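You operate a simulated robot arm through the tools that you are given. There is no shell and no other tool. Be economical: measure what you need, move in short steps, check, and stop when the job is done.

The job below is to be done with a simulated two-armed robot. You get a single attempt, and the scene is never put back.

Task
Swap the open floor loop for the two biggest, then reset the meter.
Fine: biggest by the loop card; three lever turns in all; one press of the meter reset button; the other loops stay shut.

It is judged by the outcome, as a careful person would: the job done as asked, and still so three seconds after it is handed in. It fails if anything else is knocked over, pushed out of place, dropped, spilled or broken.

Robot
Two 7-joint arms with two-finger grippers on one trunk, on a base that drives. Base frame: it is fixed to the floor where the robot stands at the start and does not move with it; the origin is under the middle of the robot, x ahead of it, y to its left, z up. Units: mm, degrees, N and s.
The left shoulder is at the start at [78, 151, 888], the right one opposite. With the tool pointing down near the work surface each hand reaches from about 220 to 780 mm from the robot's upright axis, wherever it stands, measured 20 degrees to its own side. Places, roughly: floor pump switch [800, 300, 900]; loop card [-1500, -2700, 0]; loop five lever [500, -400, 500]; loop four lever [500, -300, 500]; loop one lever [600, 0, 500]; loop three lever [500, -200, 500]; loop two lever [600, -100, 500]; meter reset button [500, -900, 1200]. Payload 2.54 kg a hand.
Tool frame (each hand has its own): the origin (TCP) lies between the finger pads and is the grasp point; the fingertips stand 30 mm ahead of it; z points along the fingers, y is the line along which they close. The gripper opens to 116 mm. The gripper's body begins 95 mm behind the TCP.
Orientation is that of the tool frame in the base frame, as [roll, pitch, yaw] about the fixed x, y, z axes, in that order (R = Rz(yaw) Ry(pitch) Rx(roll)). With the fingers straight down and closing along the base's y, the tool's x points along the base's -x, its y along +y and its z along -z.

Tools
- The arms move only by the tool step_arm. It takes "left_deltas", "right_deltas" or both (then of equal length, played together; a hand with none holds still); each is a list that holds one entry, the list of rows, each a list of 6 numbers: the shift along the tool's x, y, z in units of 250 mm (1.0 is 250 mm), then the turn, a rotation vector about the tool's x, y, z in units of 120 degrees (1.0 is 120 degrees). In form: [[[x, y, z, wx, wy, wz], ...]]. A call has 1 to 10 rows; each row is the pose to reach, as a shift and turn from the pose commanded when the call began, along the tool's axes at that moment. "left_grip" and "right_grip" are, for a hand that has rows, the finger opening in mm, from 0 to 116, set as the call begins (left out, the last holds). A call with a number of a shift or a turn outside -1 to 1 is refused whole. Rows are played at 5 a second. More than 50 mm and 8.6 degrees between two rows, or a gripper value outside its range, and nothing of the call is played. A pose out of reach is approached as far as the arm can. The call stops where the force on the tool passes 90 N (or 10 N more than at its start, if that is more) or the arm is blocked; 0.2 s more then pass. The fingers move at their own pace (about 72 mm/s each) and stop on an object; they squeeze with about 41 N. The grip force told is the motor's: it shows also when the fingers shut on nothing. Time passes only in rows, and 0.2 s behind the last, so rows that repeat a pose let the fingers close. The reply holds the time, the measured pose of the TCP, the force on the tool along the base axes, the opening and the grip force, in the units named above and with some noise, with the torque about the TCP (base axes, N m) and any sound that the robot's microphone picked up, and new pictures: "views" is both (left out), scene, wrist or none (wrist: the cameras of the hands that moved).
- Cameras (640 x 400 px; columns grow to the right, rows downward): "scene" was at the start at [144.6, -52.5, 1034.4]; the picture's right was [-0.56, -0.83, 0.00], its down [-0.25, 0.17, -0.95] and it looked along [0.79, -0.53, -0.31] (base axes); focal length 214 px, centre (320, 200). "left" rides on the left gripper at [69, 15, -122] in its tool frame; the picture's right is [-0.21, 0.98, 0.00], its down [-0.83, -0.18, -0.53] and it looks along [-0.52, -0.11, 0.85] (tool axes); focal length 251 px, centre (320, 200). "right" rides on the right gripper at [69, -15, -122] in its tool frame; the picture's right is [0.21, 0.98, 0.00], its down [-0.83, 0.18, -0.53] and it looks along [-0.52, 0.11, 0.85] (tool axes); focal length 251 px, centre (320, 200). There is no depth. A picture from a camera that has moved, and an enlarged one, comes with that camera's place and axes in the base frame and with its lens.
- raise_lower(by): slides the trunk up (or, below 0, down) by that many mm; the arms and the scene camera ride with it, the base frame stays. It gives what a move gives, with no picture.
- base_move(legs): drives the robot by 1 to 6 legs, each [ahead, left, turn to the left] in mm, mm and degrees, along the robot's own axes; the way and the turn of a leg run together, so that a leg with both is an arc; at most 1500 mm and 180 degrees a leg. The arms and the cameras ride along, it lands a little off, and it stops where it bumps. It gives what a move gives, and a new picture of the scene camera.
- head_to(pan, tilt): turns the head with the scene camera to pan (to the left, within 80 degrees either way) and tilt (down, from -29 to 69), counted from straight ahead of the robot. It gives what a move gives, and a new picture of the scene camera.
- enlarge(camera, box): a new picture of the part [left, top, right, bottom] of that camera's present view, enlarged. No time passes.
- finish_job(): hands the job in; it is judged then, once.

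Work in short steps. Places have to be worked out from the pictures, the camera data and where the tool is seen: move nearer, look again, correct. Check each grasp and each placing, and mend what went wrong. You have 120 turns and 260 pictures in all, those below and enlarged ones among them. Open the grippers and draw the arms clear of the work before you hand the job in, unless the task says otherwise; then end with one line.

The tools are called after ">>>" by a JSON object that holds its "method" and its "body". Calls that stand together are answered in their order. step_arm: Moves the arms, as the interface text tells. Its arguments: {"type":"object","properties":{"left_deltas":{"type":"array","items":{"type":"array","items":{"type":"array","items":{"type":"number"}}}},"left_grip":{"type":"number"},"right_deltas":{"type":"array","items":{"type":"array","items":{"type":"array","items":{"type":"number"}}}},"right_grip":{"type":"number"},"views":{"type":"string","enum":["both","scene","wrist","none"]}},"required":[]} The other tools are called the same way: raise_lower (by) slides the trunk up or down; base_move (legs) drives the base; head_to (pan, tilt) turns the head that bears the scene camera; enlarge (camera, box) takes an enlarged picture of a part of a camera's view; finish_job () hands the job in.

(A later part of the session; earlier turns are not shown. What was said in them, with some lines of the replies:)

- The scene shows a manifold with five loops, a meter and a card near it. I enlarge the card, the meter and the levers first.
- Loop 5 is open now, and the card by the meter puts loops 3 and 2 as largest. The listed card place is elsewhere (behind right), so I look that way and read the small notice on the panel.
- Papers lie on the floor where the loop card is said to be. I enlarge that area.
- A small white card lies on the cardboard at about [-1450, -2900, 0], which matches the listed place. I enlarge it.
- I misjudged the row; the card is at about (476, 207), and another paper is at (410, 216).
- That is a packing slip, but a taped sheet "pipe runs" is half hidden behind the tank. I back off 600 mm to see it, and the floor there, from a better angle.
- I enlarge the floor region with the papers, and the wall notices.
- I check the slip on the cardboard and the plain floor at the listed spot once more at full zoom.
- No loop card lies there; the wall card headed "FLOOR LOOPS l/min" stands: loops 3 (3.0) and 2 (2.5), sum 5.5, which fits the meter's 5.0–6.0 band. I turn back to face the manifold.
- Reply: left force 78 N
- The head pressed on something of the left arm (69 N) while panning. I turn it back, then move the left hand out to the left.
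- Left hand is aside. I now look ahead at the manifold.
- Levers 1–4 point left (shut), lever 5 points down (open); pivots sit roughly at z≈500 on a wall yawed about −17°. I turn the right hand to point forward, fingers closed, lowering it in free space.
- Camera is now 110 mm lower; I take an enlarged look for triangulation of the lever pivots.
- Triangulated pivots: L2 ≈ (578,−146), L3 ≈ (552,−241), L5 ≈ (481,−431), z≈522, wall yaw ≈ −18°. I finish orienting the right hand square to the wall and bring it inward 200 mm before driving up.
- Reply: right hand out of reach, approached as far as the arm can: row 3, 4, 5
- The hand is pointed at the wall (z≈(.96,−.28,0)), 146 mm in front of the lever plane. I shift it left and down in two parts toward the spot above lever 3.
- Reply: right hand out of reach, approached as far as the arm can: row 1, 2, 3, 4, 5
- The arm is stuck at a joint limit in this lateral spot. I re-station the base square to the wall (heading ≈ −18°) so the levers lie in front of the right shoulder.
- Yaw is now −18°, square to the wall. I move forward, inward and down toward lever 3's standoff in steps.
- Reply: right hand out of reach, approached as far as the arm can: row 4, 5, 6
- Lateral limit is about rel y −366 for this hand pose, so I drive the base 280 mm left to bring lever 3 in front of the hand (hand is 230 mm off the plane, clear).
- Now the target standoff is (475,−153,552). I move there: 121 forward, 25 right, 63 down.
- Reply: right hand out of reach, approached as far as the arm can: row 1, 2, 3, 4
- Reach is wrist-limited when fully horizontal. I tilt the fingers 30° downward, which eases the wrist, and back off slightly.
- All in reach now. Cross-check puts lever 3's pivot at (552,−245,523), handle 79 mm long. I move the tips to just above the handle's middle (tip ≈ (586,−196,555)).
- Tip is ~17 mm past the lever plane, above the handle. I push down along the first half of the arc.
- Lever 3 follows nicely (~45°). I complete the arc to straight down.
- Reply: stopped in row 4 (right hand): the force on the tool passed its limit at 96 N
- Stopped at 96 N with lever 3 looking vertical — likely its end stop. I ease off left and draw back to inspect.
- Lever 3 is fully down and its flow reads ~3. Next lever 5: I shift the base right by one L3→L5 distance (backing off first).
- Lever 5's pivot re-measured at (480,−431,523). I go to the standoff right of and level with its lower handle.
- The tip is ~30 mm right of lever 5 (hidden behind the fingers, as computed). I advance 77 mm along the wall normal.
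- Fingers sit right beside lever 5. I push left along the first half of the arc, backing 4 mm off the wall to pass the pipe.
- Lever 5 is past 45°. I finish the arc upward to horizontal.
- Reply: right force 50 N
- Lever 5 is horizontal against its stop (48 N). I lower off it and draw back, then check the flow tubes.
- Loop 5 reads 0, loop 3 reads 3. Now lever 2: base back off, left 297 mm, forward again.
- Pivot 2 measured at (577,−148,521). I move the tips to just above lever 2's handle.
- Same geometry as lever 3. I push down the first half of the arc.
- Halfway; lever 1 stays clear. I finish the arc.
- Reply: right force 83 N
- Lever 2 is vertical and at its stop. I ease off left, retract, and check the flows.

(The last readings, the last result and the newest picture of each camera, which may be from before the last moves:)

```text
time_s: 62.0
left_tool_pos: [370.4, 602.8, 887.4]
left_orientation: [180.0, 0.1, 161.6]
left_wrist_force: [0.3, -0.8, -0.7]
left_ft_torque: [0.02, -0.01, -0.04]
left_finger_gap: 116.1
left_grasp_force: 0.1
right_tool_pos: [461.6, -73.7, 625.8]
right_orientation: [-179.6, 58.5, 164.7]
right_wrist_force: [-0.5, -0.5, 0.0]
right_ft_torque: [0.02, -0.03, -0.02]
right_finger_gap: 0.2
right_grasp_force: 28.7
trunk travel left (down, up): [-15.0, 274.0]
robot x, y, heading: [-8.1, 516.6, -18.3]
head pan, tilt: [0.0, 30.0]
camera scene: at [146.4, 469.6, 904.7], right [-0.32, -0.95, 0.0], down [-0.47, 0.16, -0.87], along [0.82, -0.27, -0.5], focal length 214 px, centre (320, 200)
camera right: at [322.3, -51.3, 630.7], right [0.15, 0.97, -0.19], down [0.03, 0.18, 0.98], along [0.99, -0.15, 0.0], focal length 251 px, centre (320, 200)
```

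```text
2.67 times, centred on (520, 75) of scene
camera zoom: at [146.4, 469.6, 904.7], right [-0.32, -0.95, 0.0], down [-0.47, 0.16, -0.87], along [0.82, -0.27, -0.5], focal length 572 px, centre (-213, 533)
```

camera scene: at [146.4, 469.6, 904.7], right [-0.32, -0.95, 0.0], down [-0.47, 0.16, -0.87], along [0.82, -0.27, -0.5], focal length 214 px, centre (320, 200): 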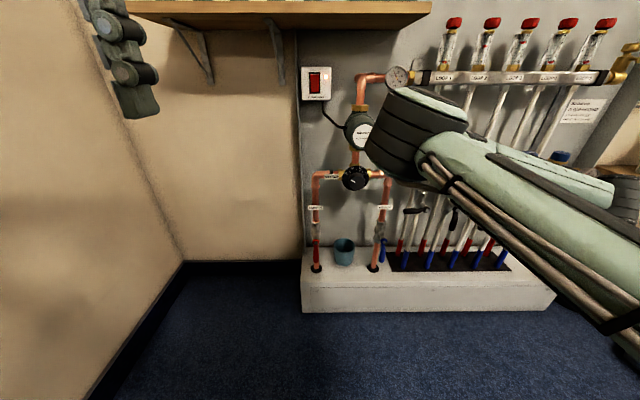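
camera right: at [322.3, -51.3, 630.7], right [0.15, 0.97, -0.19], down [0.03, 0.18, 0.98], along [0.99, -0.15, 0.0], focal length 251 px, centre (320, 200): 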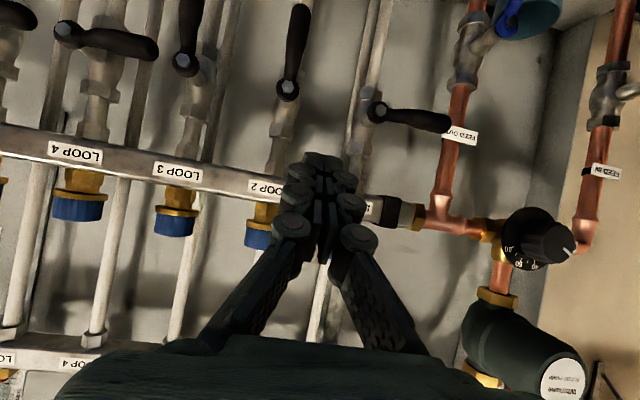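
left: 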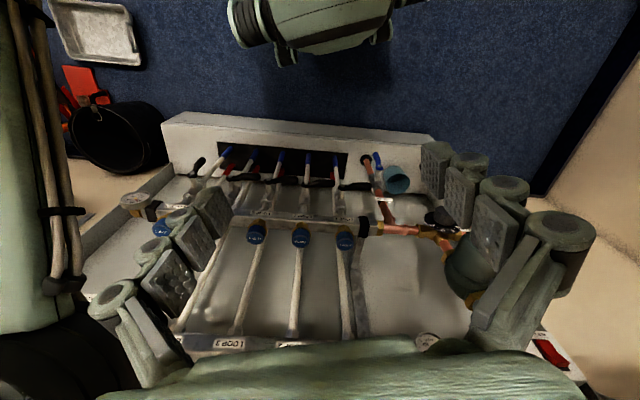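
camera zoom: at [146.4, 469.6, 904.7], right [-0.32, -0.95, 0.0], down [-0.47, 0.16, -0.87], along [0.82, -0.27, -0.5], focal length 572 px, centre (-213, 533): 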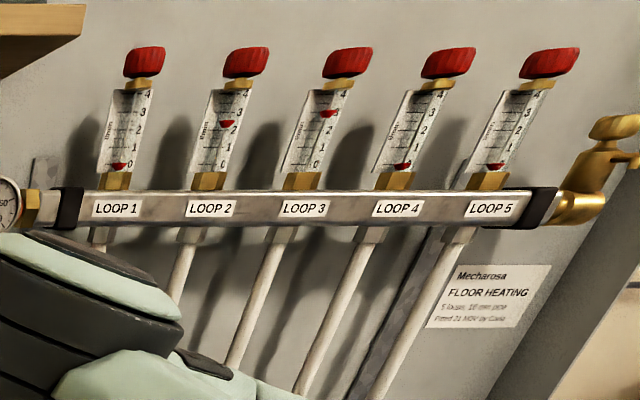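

Flows now: loop 2 = 2.5, loop 3 = 3.0, others 0. Next the meter: I back away, drive right, and raise the trunk.

>>> {"method": "base_move", "body": {"legs": [[-200, 0, 0], [0, -812, 0]]}}

>>> {"method": "raise_lower", "body": {"by": 250}}

>>> {"method": "head_to", "body": {"pan": -35, "tilt": 15}}

```text
time_s: 71.3
left_tool_pos: [-74.4, -93.8, 889.2]
left_orientation: [-180.0, 0.0, 162.3]
left_wrist_force: [-0.1, 0.7, 0.4]
left_ft_torque: [0.01, -0.01, 0.0]
left_finger_gap: 115.9
left_grasp_force: 0.0
right_tool_pos: [25.8, -770.1, 624.7]
right_orientation: [-179.7, 58.6, 165.4]
right_wrist_force: [-0.3, 0.3, 0.7]
right_ft_torque: [0.02, 0.01, -0.02]
right_finger_gap: 0.1
right_grasp_force: 28.4
trunk travel left (down, up): [-15.0, 274.0]
robot x, y, heading: [-446.1, -178.7, -17.9]
head pan, tilt: [0.0, 30.0]
camera scene: at [-296.0, -229.1, 904.8], right [-0.3, -0.95, 0.0], down [-0.48, 0.15, -0.87], along [0.83, -0.26, -0.5], focal length 214 px, centre (320, 200)
```

scene: 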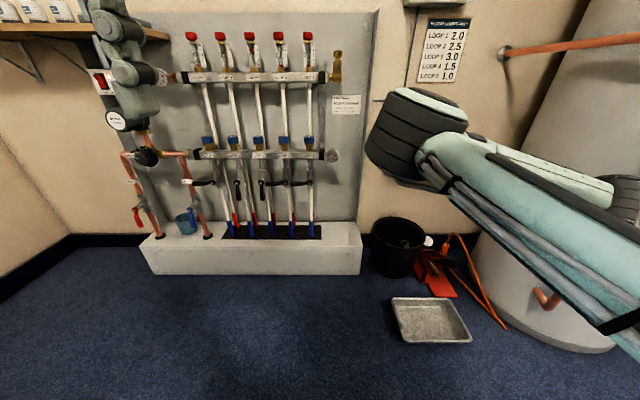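

```text
time_s: 73.9
left_tool_pos: [-71.4, -94.1, 1137.7]
left_orientation: [-180.0, -0.1, 162.2]
left_wrist_force: [0.4, 0.2, 0.8]
left_ft_torque: [-0.01, 0.01, -0.01]
left_finger_gap: 115.9
left_grasp_force: 0.0
right_tool_pos: [26.8, -769.6, 875.1]
right_orientation: [-179.7, 58.4, 165.4]
right_wrist_force: [-0.3, -0.1, -0.1]
right_ft_torque: [0.01, 0.01, -0.03]
right_finger_gap: 0.3
right_grasp_force: 28.6
trunk travel left (down, up): [-265.0, 24.0]
robot x, y, heading: [-445.7, -184.0, -17.6]
head pan, tilt: [0.0, 30.0]
```

```text
time_s: 74.9
left_tool_pos: [-72.2, -93.9, 1137.6]
left_orientation: [-179.9, -0.1, 162.2]
left_wrist_force: [1.0, -0.4, -0.4]
left_ft_torque: [0.01, 0.03, 0.01]
left_finger_gap: 116.1
left_grasp_force: 0.1
right_tool_pos: [26.1, -768.1, 875.8]
right_orientation: [-179.7, 58.5, 165.3]
right_wrist_force: [-0.1, 0.2, -1.0]
right_ft_torque: [0.04, 0.0, -0.01]
right_finger_gap: 0.0
right_grasp_force: 28.3
trunk travel left (down, up): [-265.0, 24.0]
robot x, y, heading: [-443.9, -178.8, -17.7]
head pan, tilt: [-35.0, 15.0]
camera scene: at [-325.5, -275.9, 1178.9], right [-0.79, -0.61, 0.0], down [-0.16, 0.21, -0.97], along [0.59, -0.77, -0.26], focal length 214 px, centre (320, 200)
```

scene: 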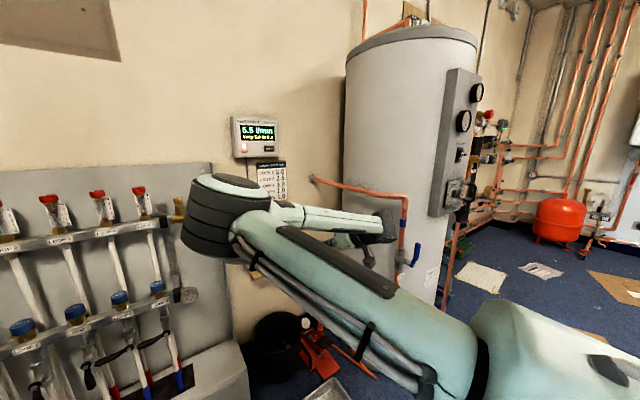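

>>> {"method": "enlarge", "body": {"camera": "scene", "box": [215, 100, 311, 160]}}

```text
6.67 times, centred on (263, 130) of scene
camera zoom: at [-325.5, -275.9, 1178.9], right [-0.79, -0.61, 0.0], down [-0.16, 0.21, -0.97], along [0.59, -0.77, -0.26], focal length 1430 px, centre (700, 667)
```

zoom: 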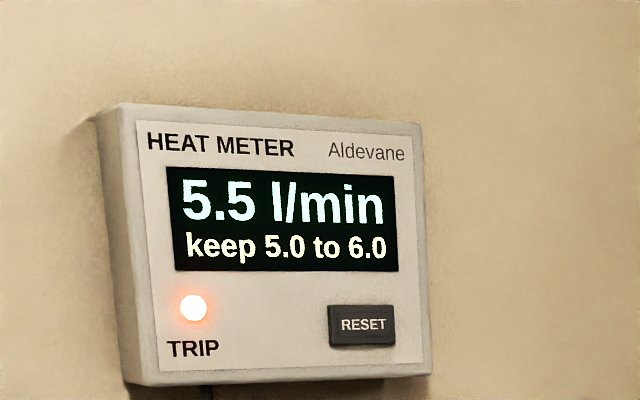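

Meter shows 5.5 l/min, trip still lit. Button triangulates to (468,−936,1152). I raise the hand to that height and level it here in free space before driving up.

>>> {"method": "step_arm", "body": {"right_deltas": [[[-0.134, 0, -0.082, 0, -0.037, 0], [-0.268, 0, -0.165, 0, -0.075, 0], [-0.4, 0, -0.247, 0, -0.112, 0], [-0.535, 0, -0.329, 0, -0.15, 0], [-0.67, 0, -0.411, 0, -0.187, 0], [-0.8, 0, -0.494, 0, -0.224, 0], [-0.937, 0, -0.576, 0, -0.26, 0]]], "views": "both"}}

```text
time_s: 76.5
left_tool_pos: [-73.2, -94.1, 1137.9]
left_orientation: [-180.0, 0.0, 162.3]
left_wrist_force: [-0.1, -0.2, -0.2]
left_ft_torque: [0.0, 0.02, 0.01]
left_finger_gap: 116.0
left_grasp_force: 0.1
right_tool_pos: [29.1, -770.8, 1147.2]
right_orientation: [-151.0, 89.7, -165.8]
right_wrist_force: [-0.1, 0.8, 0.1]
right_ft_torque: [0.02, 0.02, 0.0]
right_finger_gap: 0.1
right_grasp_force: 28.4
trunk travel left (down, up): [-265.0, 24.0]
robot x, y, heading: [-447.8, -179.0, -18.1]
head pan, tilt: [-35.0, 15.0]
camera scene: at [-325.7, -275.7, 1179.0], right [-0.8, -0.61, 0.0], down [-0.16, 0.21, -0.97], along [0.59, -0.77, -0.26], focal length 214 px, centre (320, 200)
camera right: at [-94.1, -753.6, 1079.2], right [0.25, 0.94, -0.22], down [-0.47, 0.31, 0.83], along [0.85, -0.1, 0.52], focal length 251 px, centre (320, 200)
```

scene: 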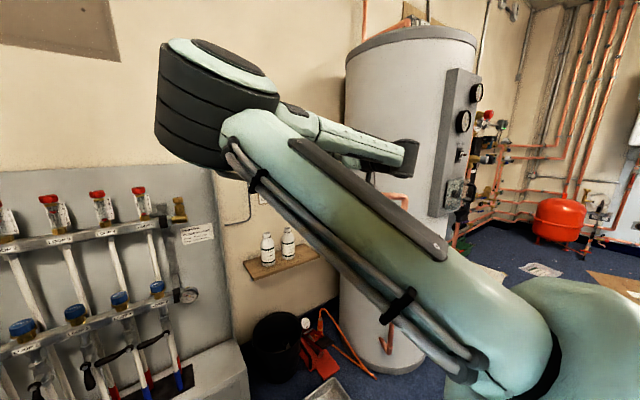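
right: 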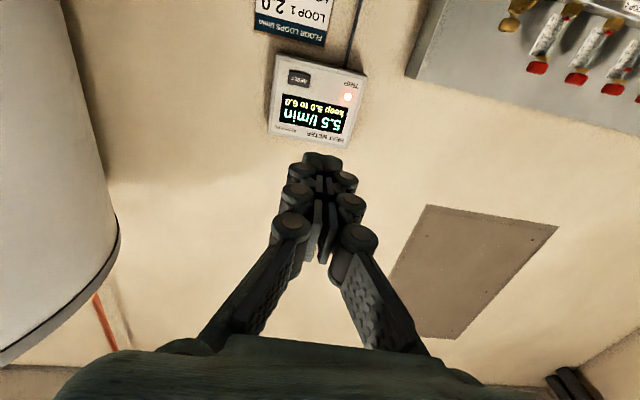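

The wrist view confirms the button at ≈(468,−931,1151). I drive forward 340 mm (18 mm right), leaving ~95 mm to the button.

>>> {"method": "base_move", "body": {"legs": [[200, -18, 0], [140, 0, 0]]}}

>>> {"method": "step_arm", "body": {"right_deltas": [[[0, 0, 0, 0, 0, 0]]], "views": "wrist"}}

```text
time_s: 79.0
left_tool_pos: [246.4, -209.7, 1138.5]
left_orientation: [-180.0, 0.0, 162.8]
left_wrist_force: [0.2, -1.2, -0.3]
left_ft_torque: [0.04, 0.06, 0.04]
left_finger_gap: 116.1
left_grasp_force: 0.1
right_tool_pos: [354.3, -886.6, 1147.5]
right_orientation: [-161.8, 89.6, -176.1]
right_wrist_force: [0.3, -0.3, 0.4]
right_ft_torque: [-0.01, -0.01, 0.01]
right_finger_gap: 0.1
right_grasp_force: 28.1
trunk travel left (down, up): [-265.0, 24.0]
robot x, y, heading: [-125.9, -298.4, -17.4]
head pan, tilt: [-35.0, 15.0]
camera scene: at [-3.8, -393.9, 1178.8], right [-0.79, -0.61, 0.0], down [-0.16, 0.2, -0.97], along [0.59, -0.76, -0.26], focal length 214 px, centre (320, 200)
```

scene: 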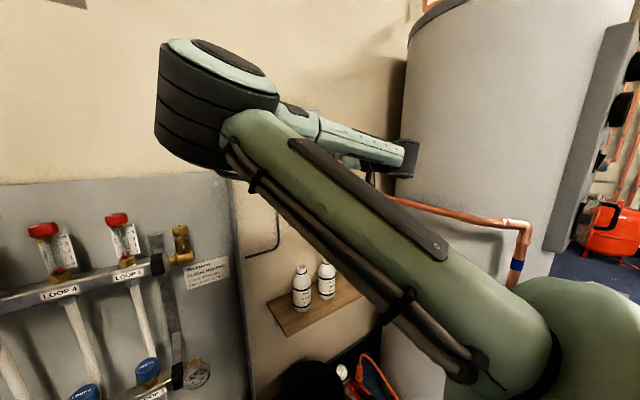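

```text
time_s: 79.5
left_tool_pos: [247.0, -208.4, 1138.6]
left_orientation: [180.0, 0.0, 162.8]
left_wrist_force: [0.5, 0.6, 0.6]
left_ft_torque: [-0.01, 0.04, 0.03]
left_finger_gap: 116.1
left_grasp_force: 0.2
right_tool_pos: [354.2, -886.0, 1146.3]
right_orientation: [-157.4, 89.6, -171.7]
right_wrist_force: [1.0, 0.1, 0.2]
right_ft_torque: [-0.02, 0.0, -0.02]
right_finger_gap: 0.1
right_grasp_force: 28.5
trunk travel left (down, up): [-265.0, 24.0]
robot x, y, heading: [-125.4, -300.1, -17.0]
head pan, tilt: [-35.0, 15.0]
camera right: at [231.1, -869.7, 1078.6], right [0.24, 0.95, -0.22], down [-0.47, 0.31, 0.83], along [0.85, -0.1, 0.52], focal length 251 px, centre (320, 200)
```

right: 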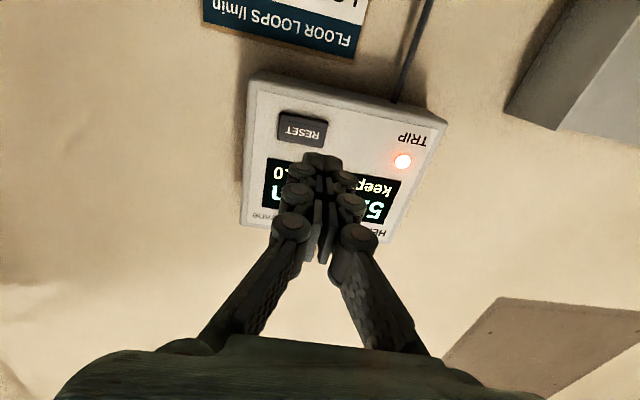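

Button consistently at (468,−933,1152). I align laterally and advance to ~20 mm short.

>>> {"method": "step_arm", "body": {"right_deltas": [[[-0.024, -0.068, 0.1, 0, 0, 0], [-0.024, -0.068, 0.2, 0, 0, 0], [-0.024, -0.068, 0.28, 0, 0, 0]]], "views": "wrist"}}

```text
time_s: 80.2
left_tool_pos: [247.0, -209.1, 1138.0]
left_orientation: [180.0, 0.0, 162.8]
left_wrist_force: [0.0, 0.2, 1.1]
left_ft_torque: [-0.02, 0.01, -0.04]
left_finger_gap: 116.0
left_grasp_force: 0.1
right_tool_pos: [418.4, -919.8, 1149.1]
right_orientation: [-163.2, 89.6, -177.6]
right_wrist_force: [0.2, 0.8, -0.4]
right_ft_torque: [-0.01, -0.03, 0.0]
right_finger_gap: 0.0
right_grasp_force: 28.3
trunk travel left (down, up): [-265.0, 24.0]
robot x, y, heading: [-123.7, -299.0, -17.2]
head pan, tilt: [-35.0, 15.0]
camera right: at [295.3, -904.4, 1081.9], right [0.24, 0.95, -0.22], down [-0.47, 0.31, 0.83], along [0.85, -0.1, 0.52], focal length 251 px, centre (320, 200)
```

right: 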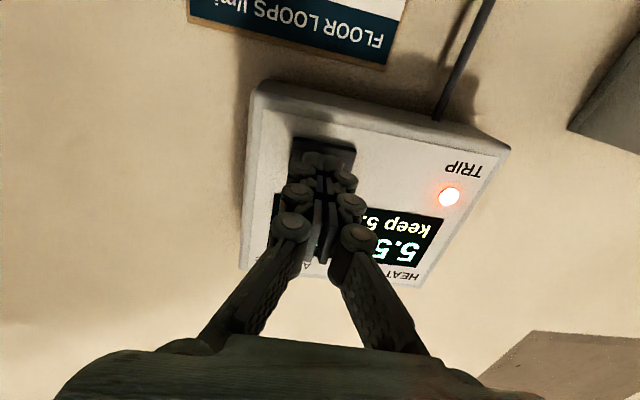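

Tip is centred on the button, ~22 mm away. I advance 18 mm and check contact.

>>> {"method": "step_arm", "body": {"right_deltas": [[[0, 0, 0.04, 0, 0, 0], [0, 0, 0.072, 0, 0, 0]]], "views": "wrist"}}

```text
time_s: 80.8
left_tool_pos: [246.1, -208.4, 1138.4]
left_orientation: [180.0, 0.0, 162.9]
left_wrist_force: [0.1, -0.4, 0.2]
left_ft_torque: [-0.02, 0.0, -0.01]
left_finger_gap: 116.1
left_grasp_force: 0.1
right_tool_pos: [435.6, -924.0, 1150.2]
right_orientation: [-160.0, 89.5, -174.4]
right_wrist_force: [-0.2, 0.2, -0.1]
right_ft_torque: [0.02, -0.01, 0.01]
right_finger_gap: 0.0
right_grasp_force: 27.9
trunk travel left (down, up): [-265.0, 24.0]
robot x, y, heading: [-124.9, -298.6, -17.5]
head pan, tilt: [-35.0, 15.0]
camera right: at [312.1, -908.6, 1083.1], right [0.24, 0.95, -0.22], down [-0.47, 0.31, 0.83], along [0.85, -0.1, 0.52], focal length 251 px, centre (320, 200)
```

right: 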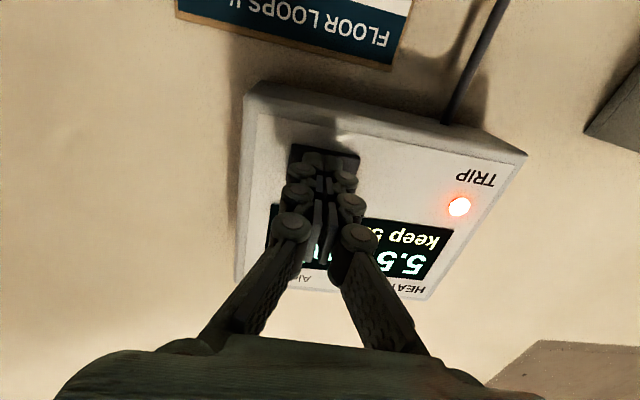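

No contact yet and the tip is over the button. I press on 8 mm in fine steps.

>>> {"method": "step_arm", "body": {"right_deltas": [[[0, 0, 0.012, 0, 0, 0], [0, 0, 0.022, 0, 0, 0], [0, 0, 0.032, 0, 0, 0]]], "views": "wrist"}}

```text
time_s: 81.7
left_tool_pos: [245.7, -209.8, 1139.5]
left_orientation: [179.9, 0.1, 162.7]
left_wrist_force: [0.9, -0.4, -0.6]
left_ft_torque: [-0.03, 0.01, 0.02]
left_finger_gap: 116.2
left_grasp_force: 0.0
right_tool_pos: [440.7, -928.0, 1152.5]
right_orientation: [-171.1, 89.5, 174.6]
right_wrist_force: [-16.5, 7.7, -8.2]
right_ft_torque: [0.06, 0.13, 0.02]
right_finger_gap: 6.0
right_grasp_force: 28.7
trunk travel left (down, up): [-265.0, 24.0]
robot x, y, heading: [-124.1, -298.3, -17.1]
head pan, tilt: [-35.0, 15.0]
heard: click
camera right: at [317.2, -910.4, 1084.4], right [0.24, 0.95, -0.22], down [-0.47, 0.31, 0.83], along [0.85, -0.1, 0.52], focal length 251 px, centre (320, 200)
```

right: 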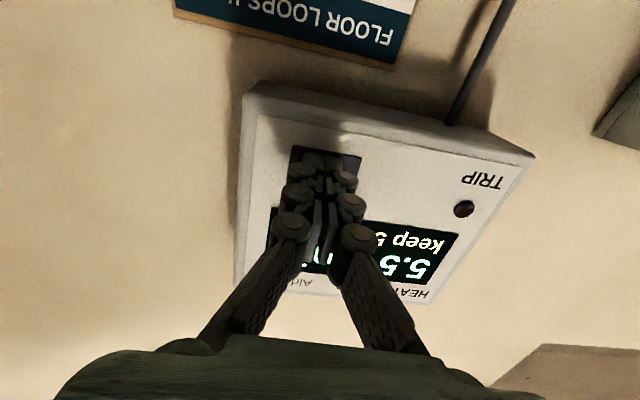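

A click was heard and the trip light is off. I retract straight back, away from the button.

>>> {"method": "step_arm", "body": {"right_deltas": [[[0, 0, -0.1, 0, 0, 0], [0, 0, -0.25, 0, 0, 0], [0, 0, -0.4, 0, 0, 0], [0, 0, -0.5, 0, 0, 0]]], "views": "wrist"}}

>>> {"method": "base_move", "body": {"legs": [[-350, 0, 0]]}}

>>> {"method": "step_arm", "body": {"right_deltas": [[[0, 0, 0, 0, 0, 0], [0, 0, 0, 0, 0, 0], [0, 0, 0, 0, 0, 0]]], "right_grip": 60, "views": "wrist"}}

>>> {"method": "head_to", "body": {"pan": 0, "tilt": 25}}

```text
time_s: 82.7
left_tool_pos: [245.8, -209.1, 1139.3]
left_orientation: [179.9, 0.0, 162.8]
left_wrist_force: [0.4, 0.2, 0.3]
left_ft_torque: [-0.01, -0.02, 0.02]
left_finger_gap: 116.1
left_grasp_force: 0.0
right_tool_pos: [322.5, -896.8, 1152.2]
right_orientation: [-151.2, 89.5, -165.3]
right_wrist_force: [0.1, 0.6, 0.2]
right_ft_torque: [-0.02, -0.01, 0.02]
right_finger_gap: 0.0
right_grasp_force: 29.2
trunk travel left (down, up): [-265.0, 24.0]
robot x, y, heading: [-128.0, -300.4, -17.2]
head pan, tilt: [-35.0, 15.0]
camera right: at [199.0, -880.3, 1084.2], right [0.24, 0.95, -0.22], down [-0.47, 0.31, 0.83], along [0.85, -0.1, 0.52], focal length 251 px, centre (320, 200)
```

right: 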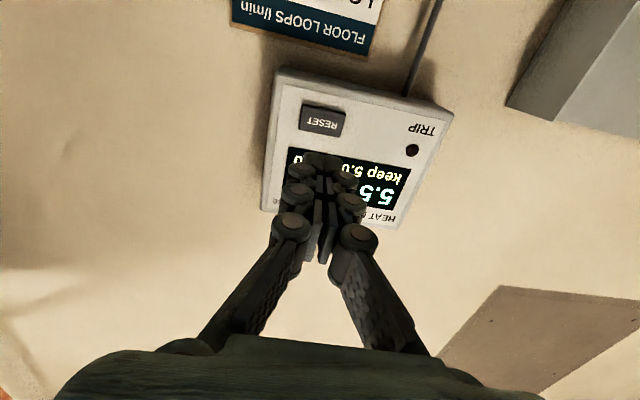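

```text
time_s: 84.9
left_tool_pos: [-89.5, -106.3, 1139.8]
left_orientation: [-180.0, 0.1, 162.8]
left_wrist_force: [0.0, 0.8, -0.4]
left_ft_torque: [-0.02, -0.02, -0.03]
left_finger_gap: 116.2
left_grasp_force: 0.0
right_tool_pos: [-13.5, -794.1, 1153.0]
right_orientation: [-157.6, 89.6, -171.9]
right_wrist_force: [-0.1, -0.5, -1.1]
right_ft_torque: [0.03, 0.04, 0.04]
right_finger_gap: 0.0
right_grasp_force: 28.7
trunk travel left (down, up): [-265.0, 24.0]
robot x, y, heading: [-459.5, -196.0, -17.1]
head pan, tilt: [-35.0, 15.0]
camera scene: at [-340.2, -289.7, 1179.0], right [-0.79, -0.61, 0.0], down [-0.16, 0.2, -0.97], along [0.59, -0.76, -0.26], focal length 214 px, centre (320, 200)
```

scene: 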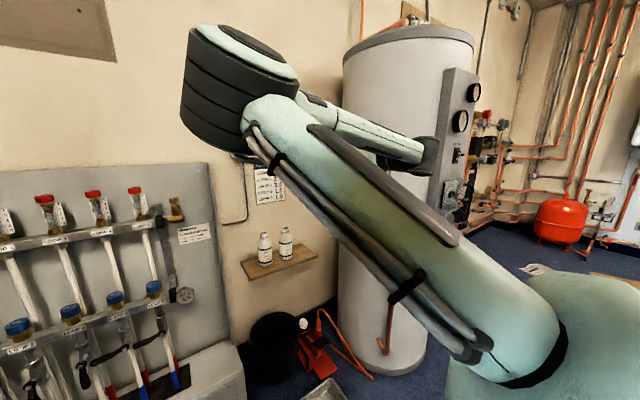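

```text
time_s: 85.7
left_tool_pos: [-88.4, -105.1, 1138.7]
left_orientation: [-179.9, 0.0, 162.7]
left_wrist_force: [0.3, -0.3, 0.5]
left_ft_torque: [0.01, 0.01, 0.0]
left_finger_gap: 116.2
left_grasp_force: 0.0
right_tool_pos: [-14.0, -793.8, 1151.2]
right_orientation: [-159.7, 89.6, -174.0]
right_wrist_force: [-0.9, 0.0, -0.4]
right_ft_torque: [0.0, 0.01, 0.02]
right_finger_gap: 59.8
right_grasp_force: 0.0
trunk travel left (down, up): [-265.0, 24.0]
robot x, y, heading: [-463.7, -198.3, -17.2]
head pan, tilt: [-35.0, 15.0]
camera right: at [-136.5, -776.9, 1083.9], right [0.24, 0.95, -0.22], down [-0.47, 0.31, 0.83], along [0.85, -0.1, 0.52], focal length 251 px, centre (320, 200)
```

right: 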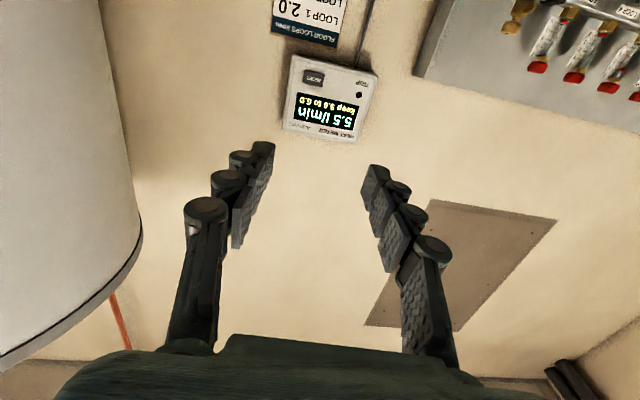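

```text
time_s: 86.7
left_tool_pos: [-89.6, -105.8, 1138.4]
left_orientation: [-180.0, 0.0, 162.7]
left_wrist_force: [-0.4, -0.4, 0.0]
left_ft_torque: [-0.01, 0.0, 0.0]
left_finger_gap: 116.1
left_grasp_force: 0.0
right_tool_pos: [-12.8, -792.3, 1152.4]
right_orientation: [-159.3, 89.6, -173.6]
right_wrist_force: [1.2, -0.5, -0.4]
right_ft_torque: [-0.02, 0.0, 0.02]
right_finger_gap: 59.9
right_grasp_force: 0.0
trunk travel left (down, up): [-265.0, 24.0]
robot x, y, heading: [-461.2, -196.5, -17.1]
head pan, tilt: [0.0, 25.0]
camera scene: at [-309.0, -243.4, 1162.7], right [-0.3, -0.95, 0.0], down [-0.4, 0.13, -0.91], along [0.87, -0.27, -0.42], focal length 214 px, centre (320, 200)
```

scene: 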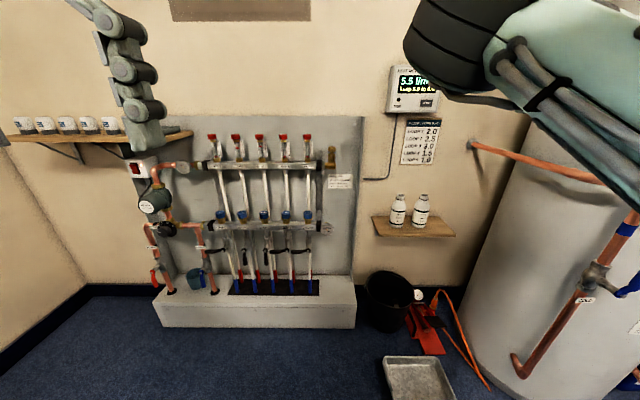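

A final check of levers and flow tubes.

>>> {"method": "enlarge", "body": {"camera": "scene", "box": [190, 130, 350, 290]}}

```text
2.50 times, centred on (270, 210) of scene
camera zoom: at [-309.0, -243.4, 1162.7], right [-0.3, -0.95, 0.0], down [-0.4, 0.13, -0.91], along [0.87, -0.27, -0.42], focal length 536 px, centre (445, 175)
```

zoom: 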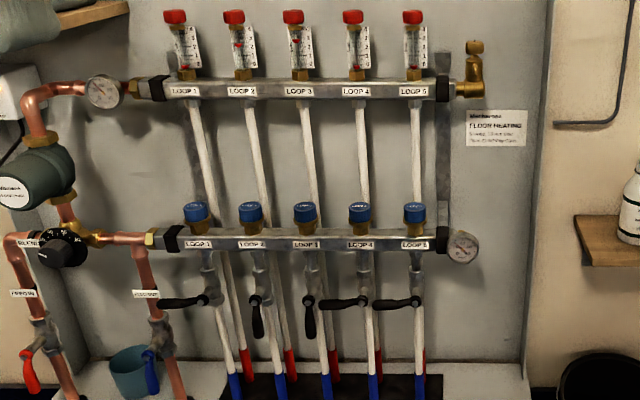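

Levers 2 and 3 are down (open), levers 1, 4 and 5 are across (shut), the meter reads 5.5 l/min with the trip light off, and the arms are clear, so I hand the job in.

>>> {"method": "finish_job", "body": {}}

```text
The job is handed in.
```

Loops 2 and 3 are open, loop 5 is shut and loops 1 and 4 stayed shut; after one reset press the meter reads 5.5 l/min with the trip light off. I took "biggest" from the FLOOR LOOPS card under the meter, because I found no card at the listed floor spot.
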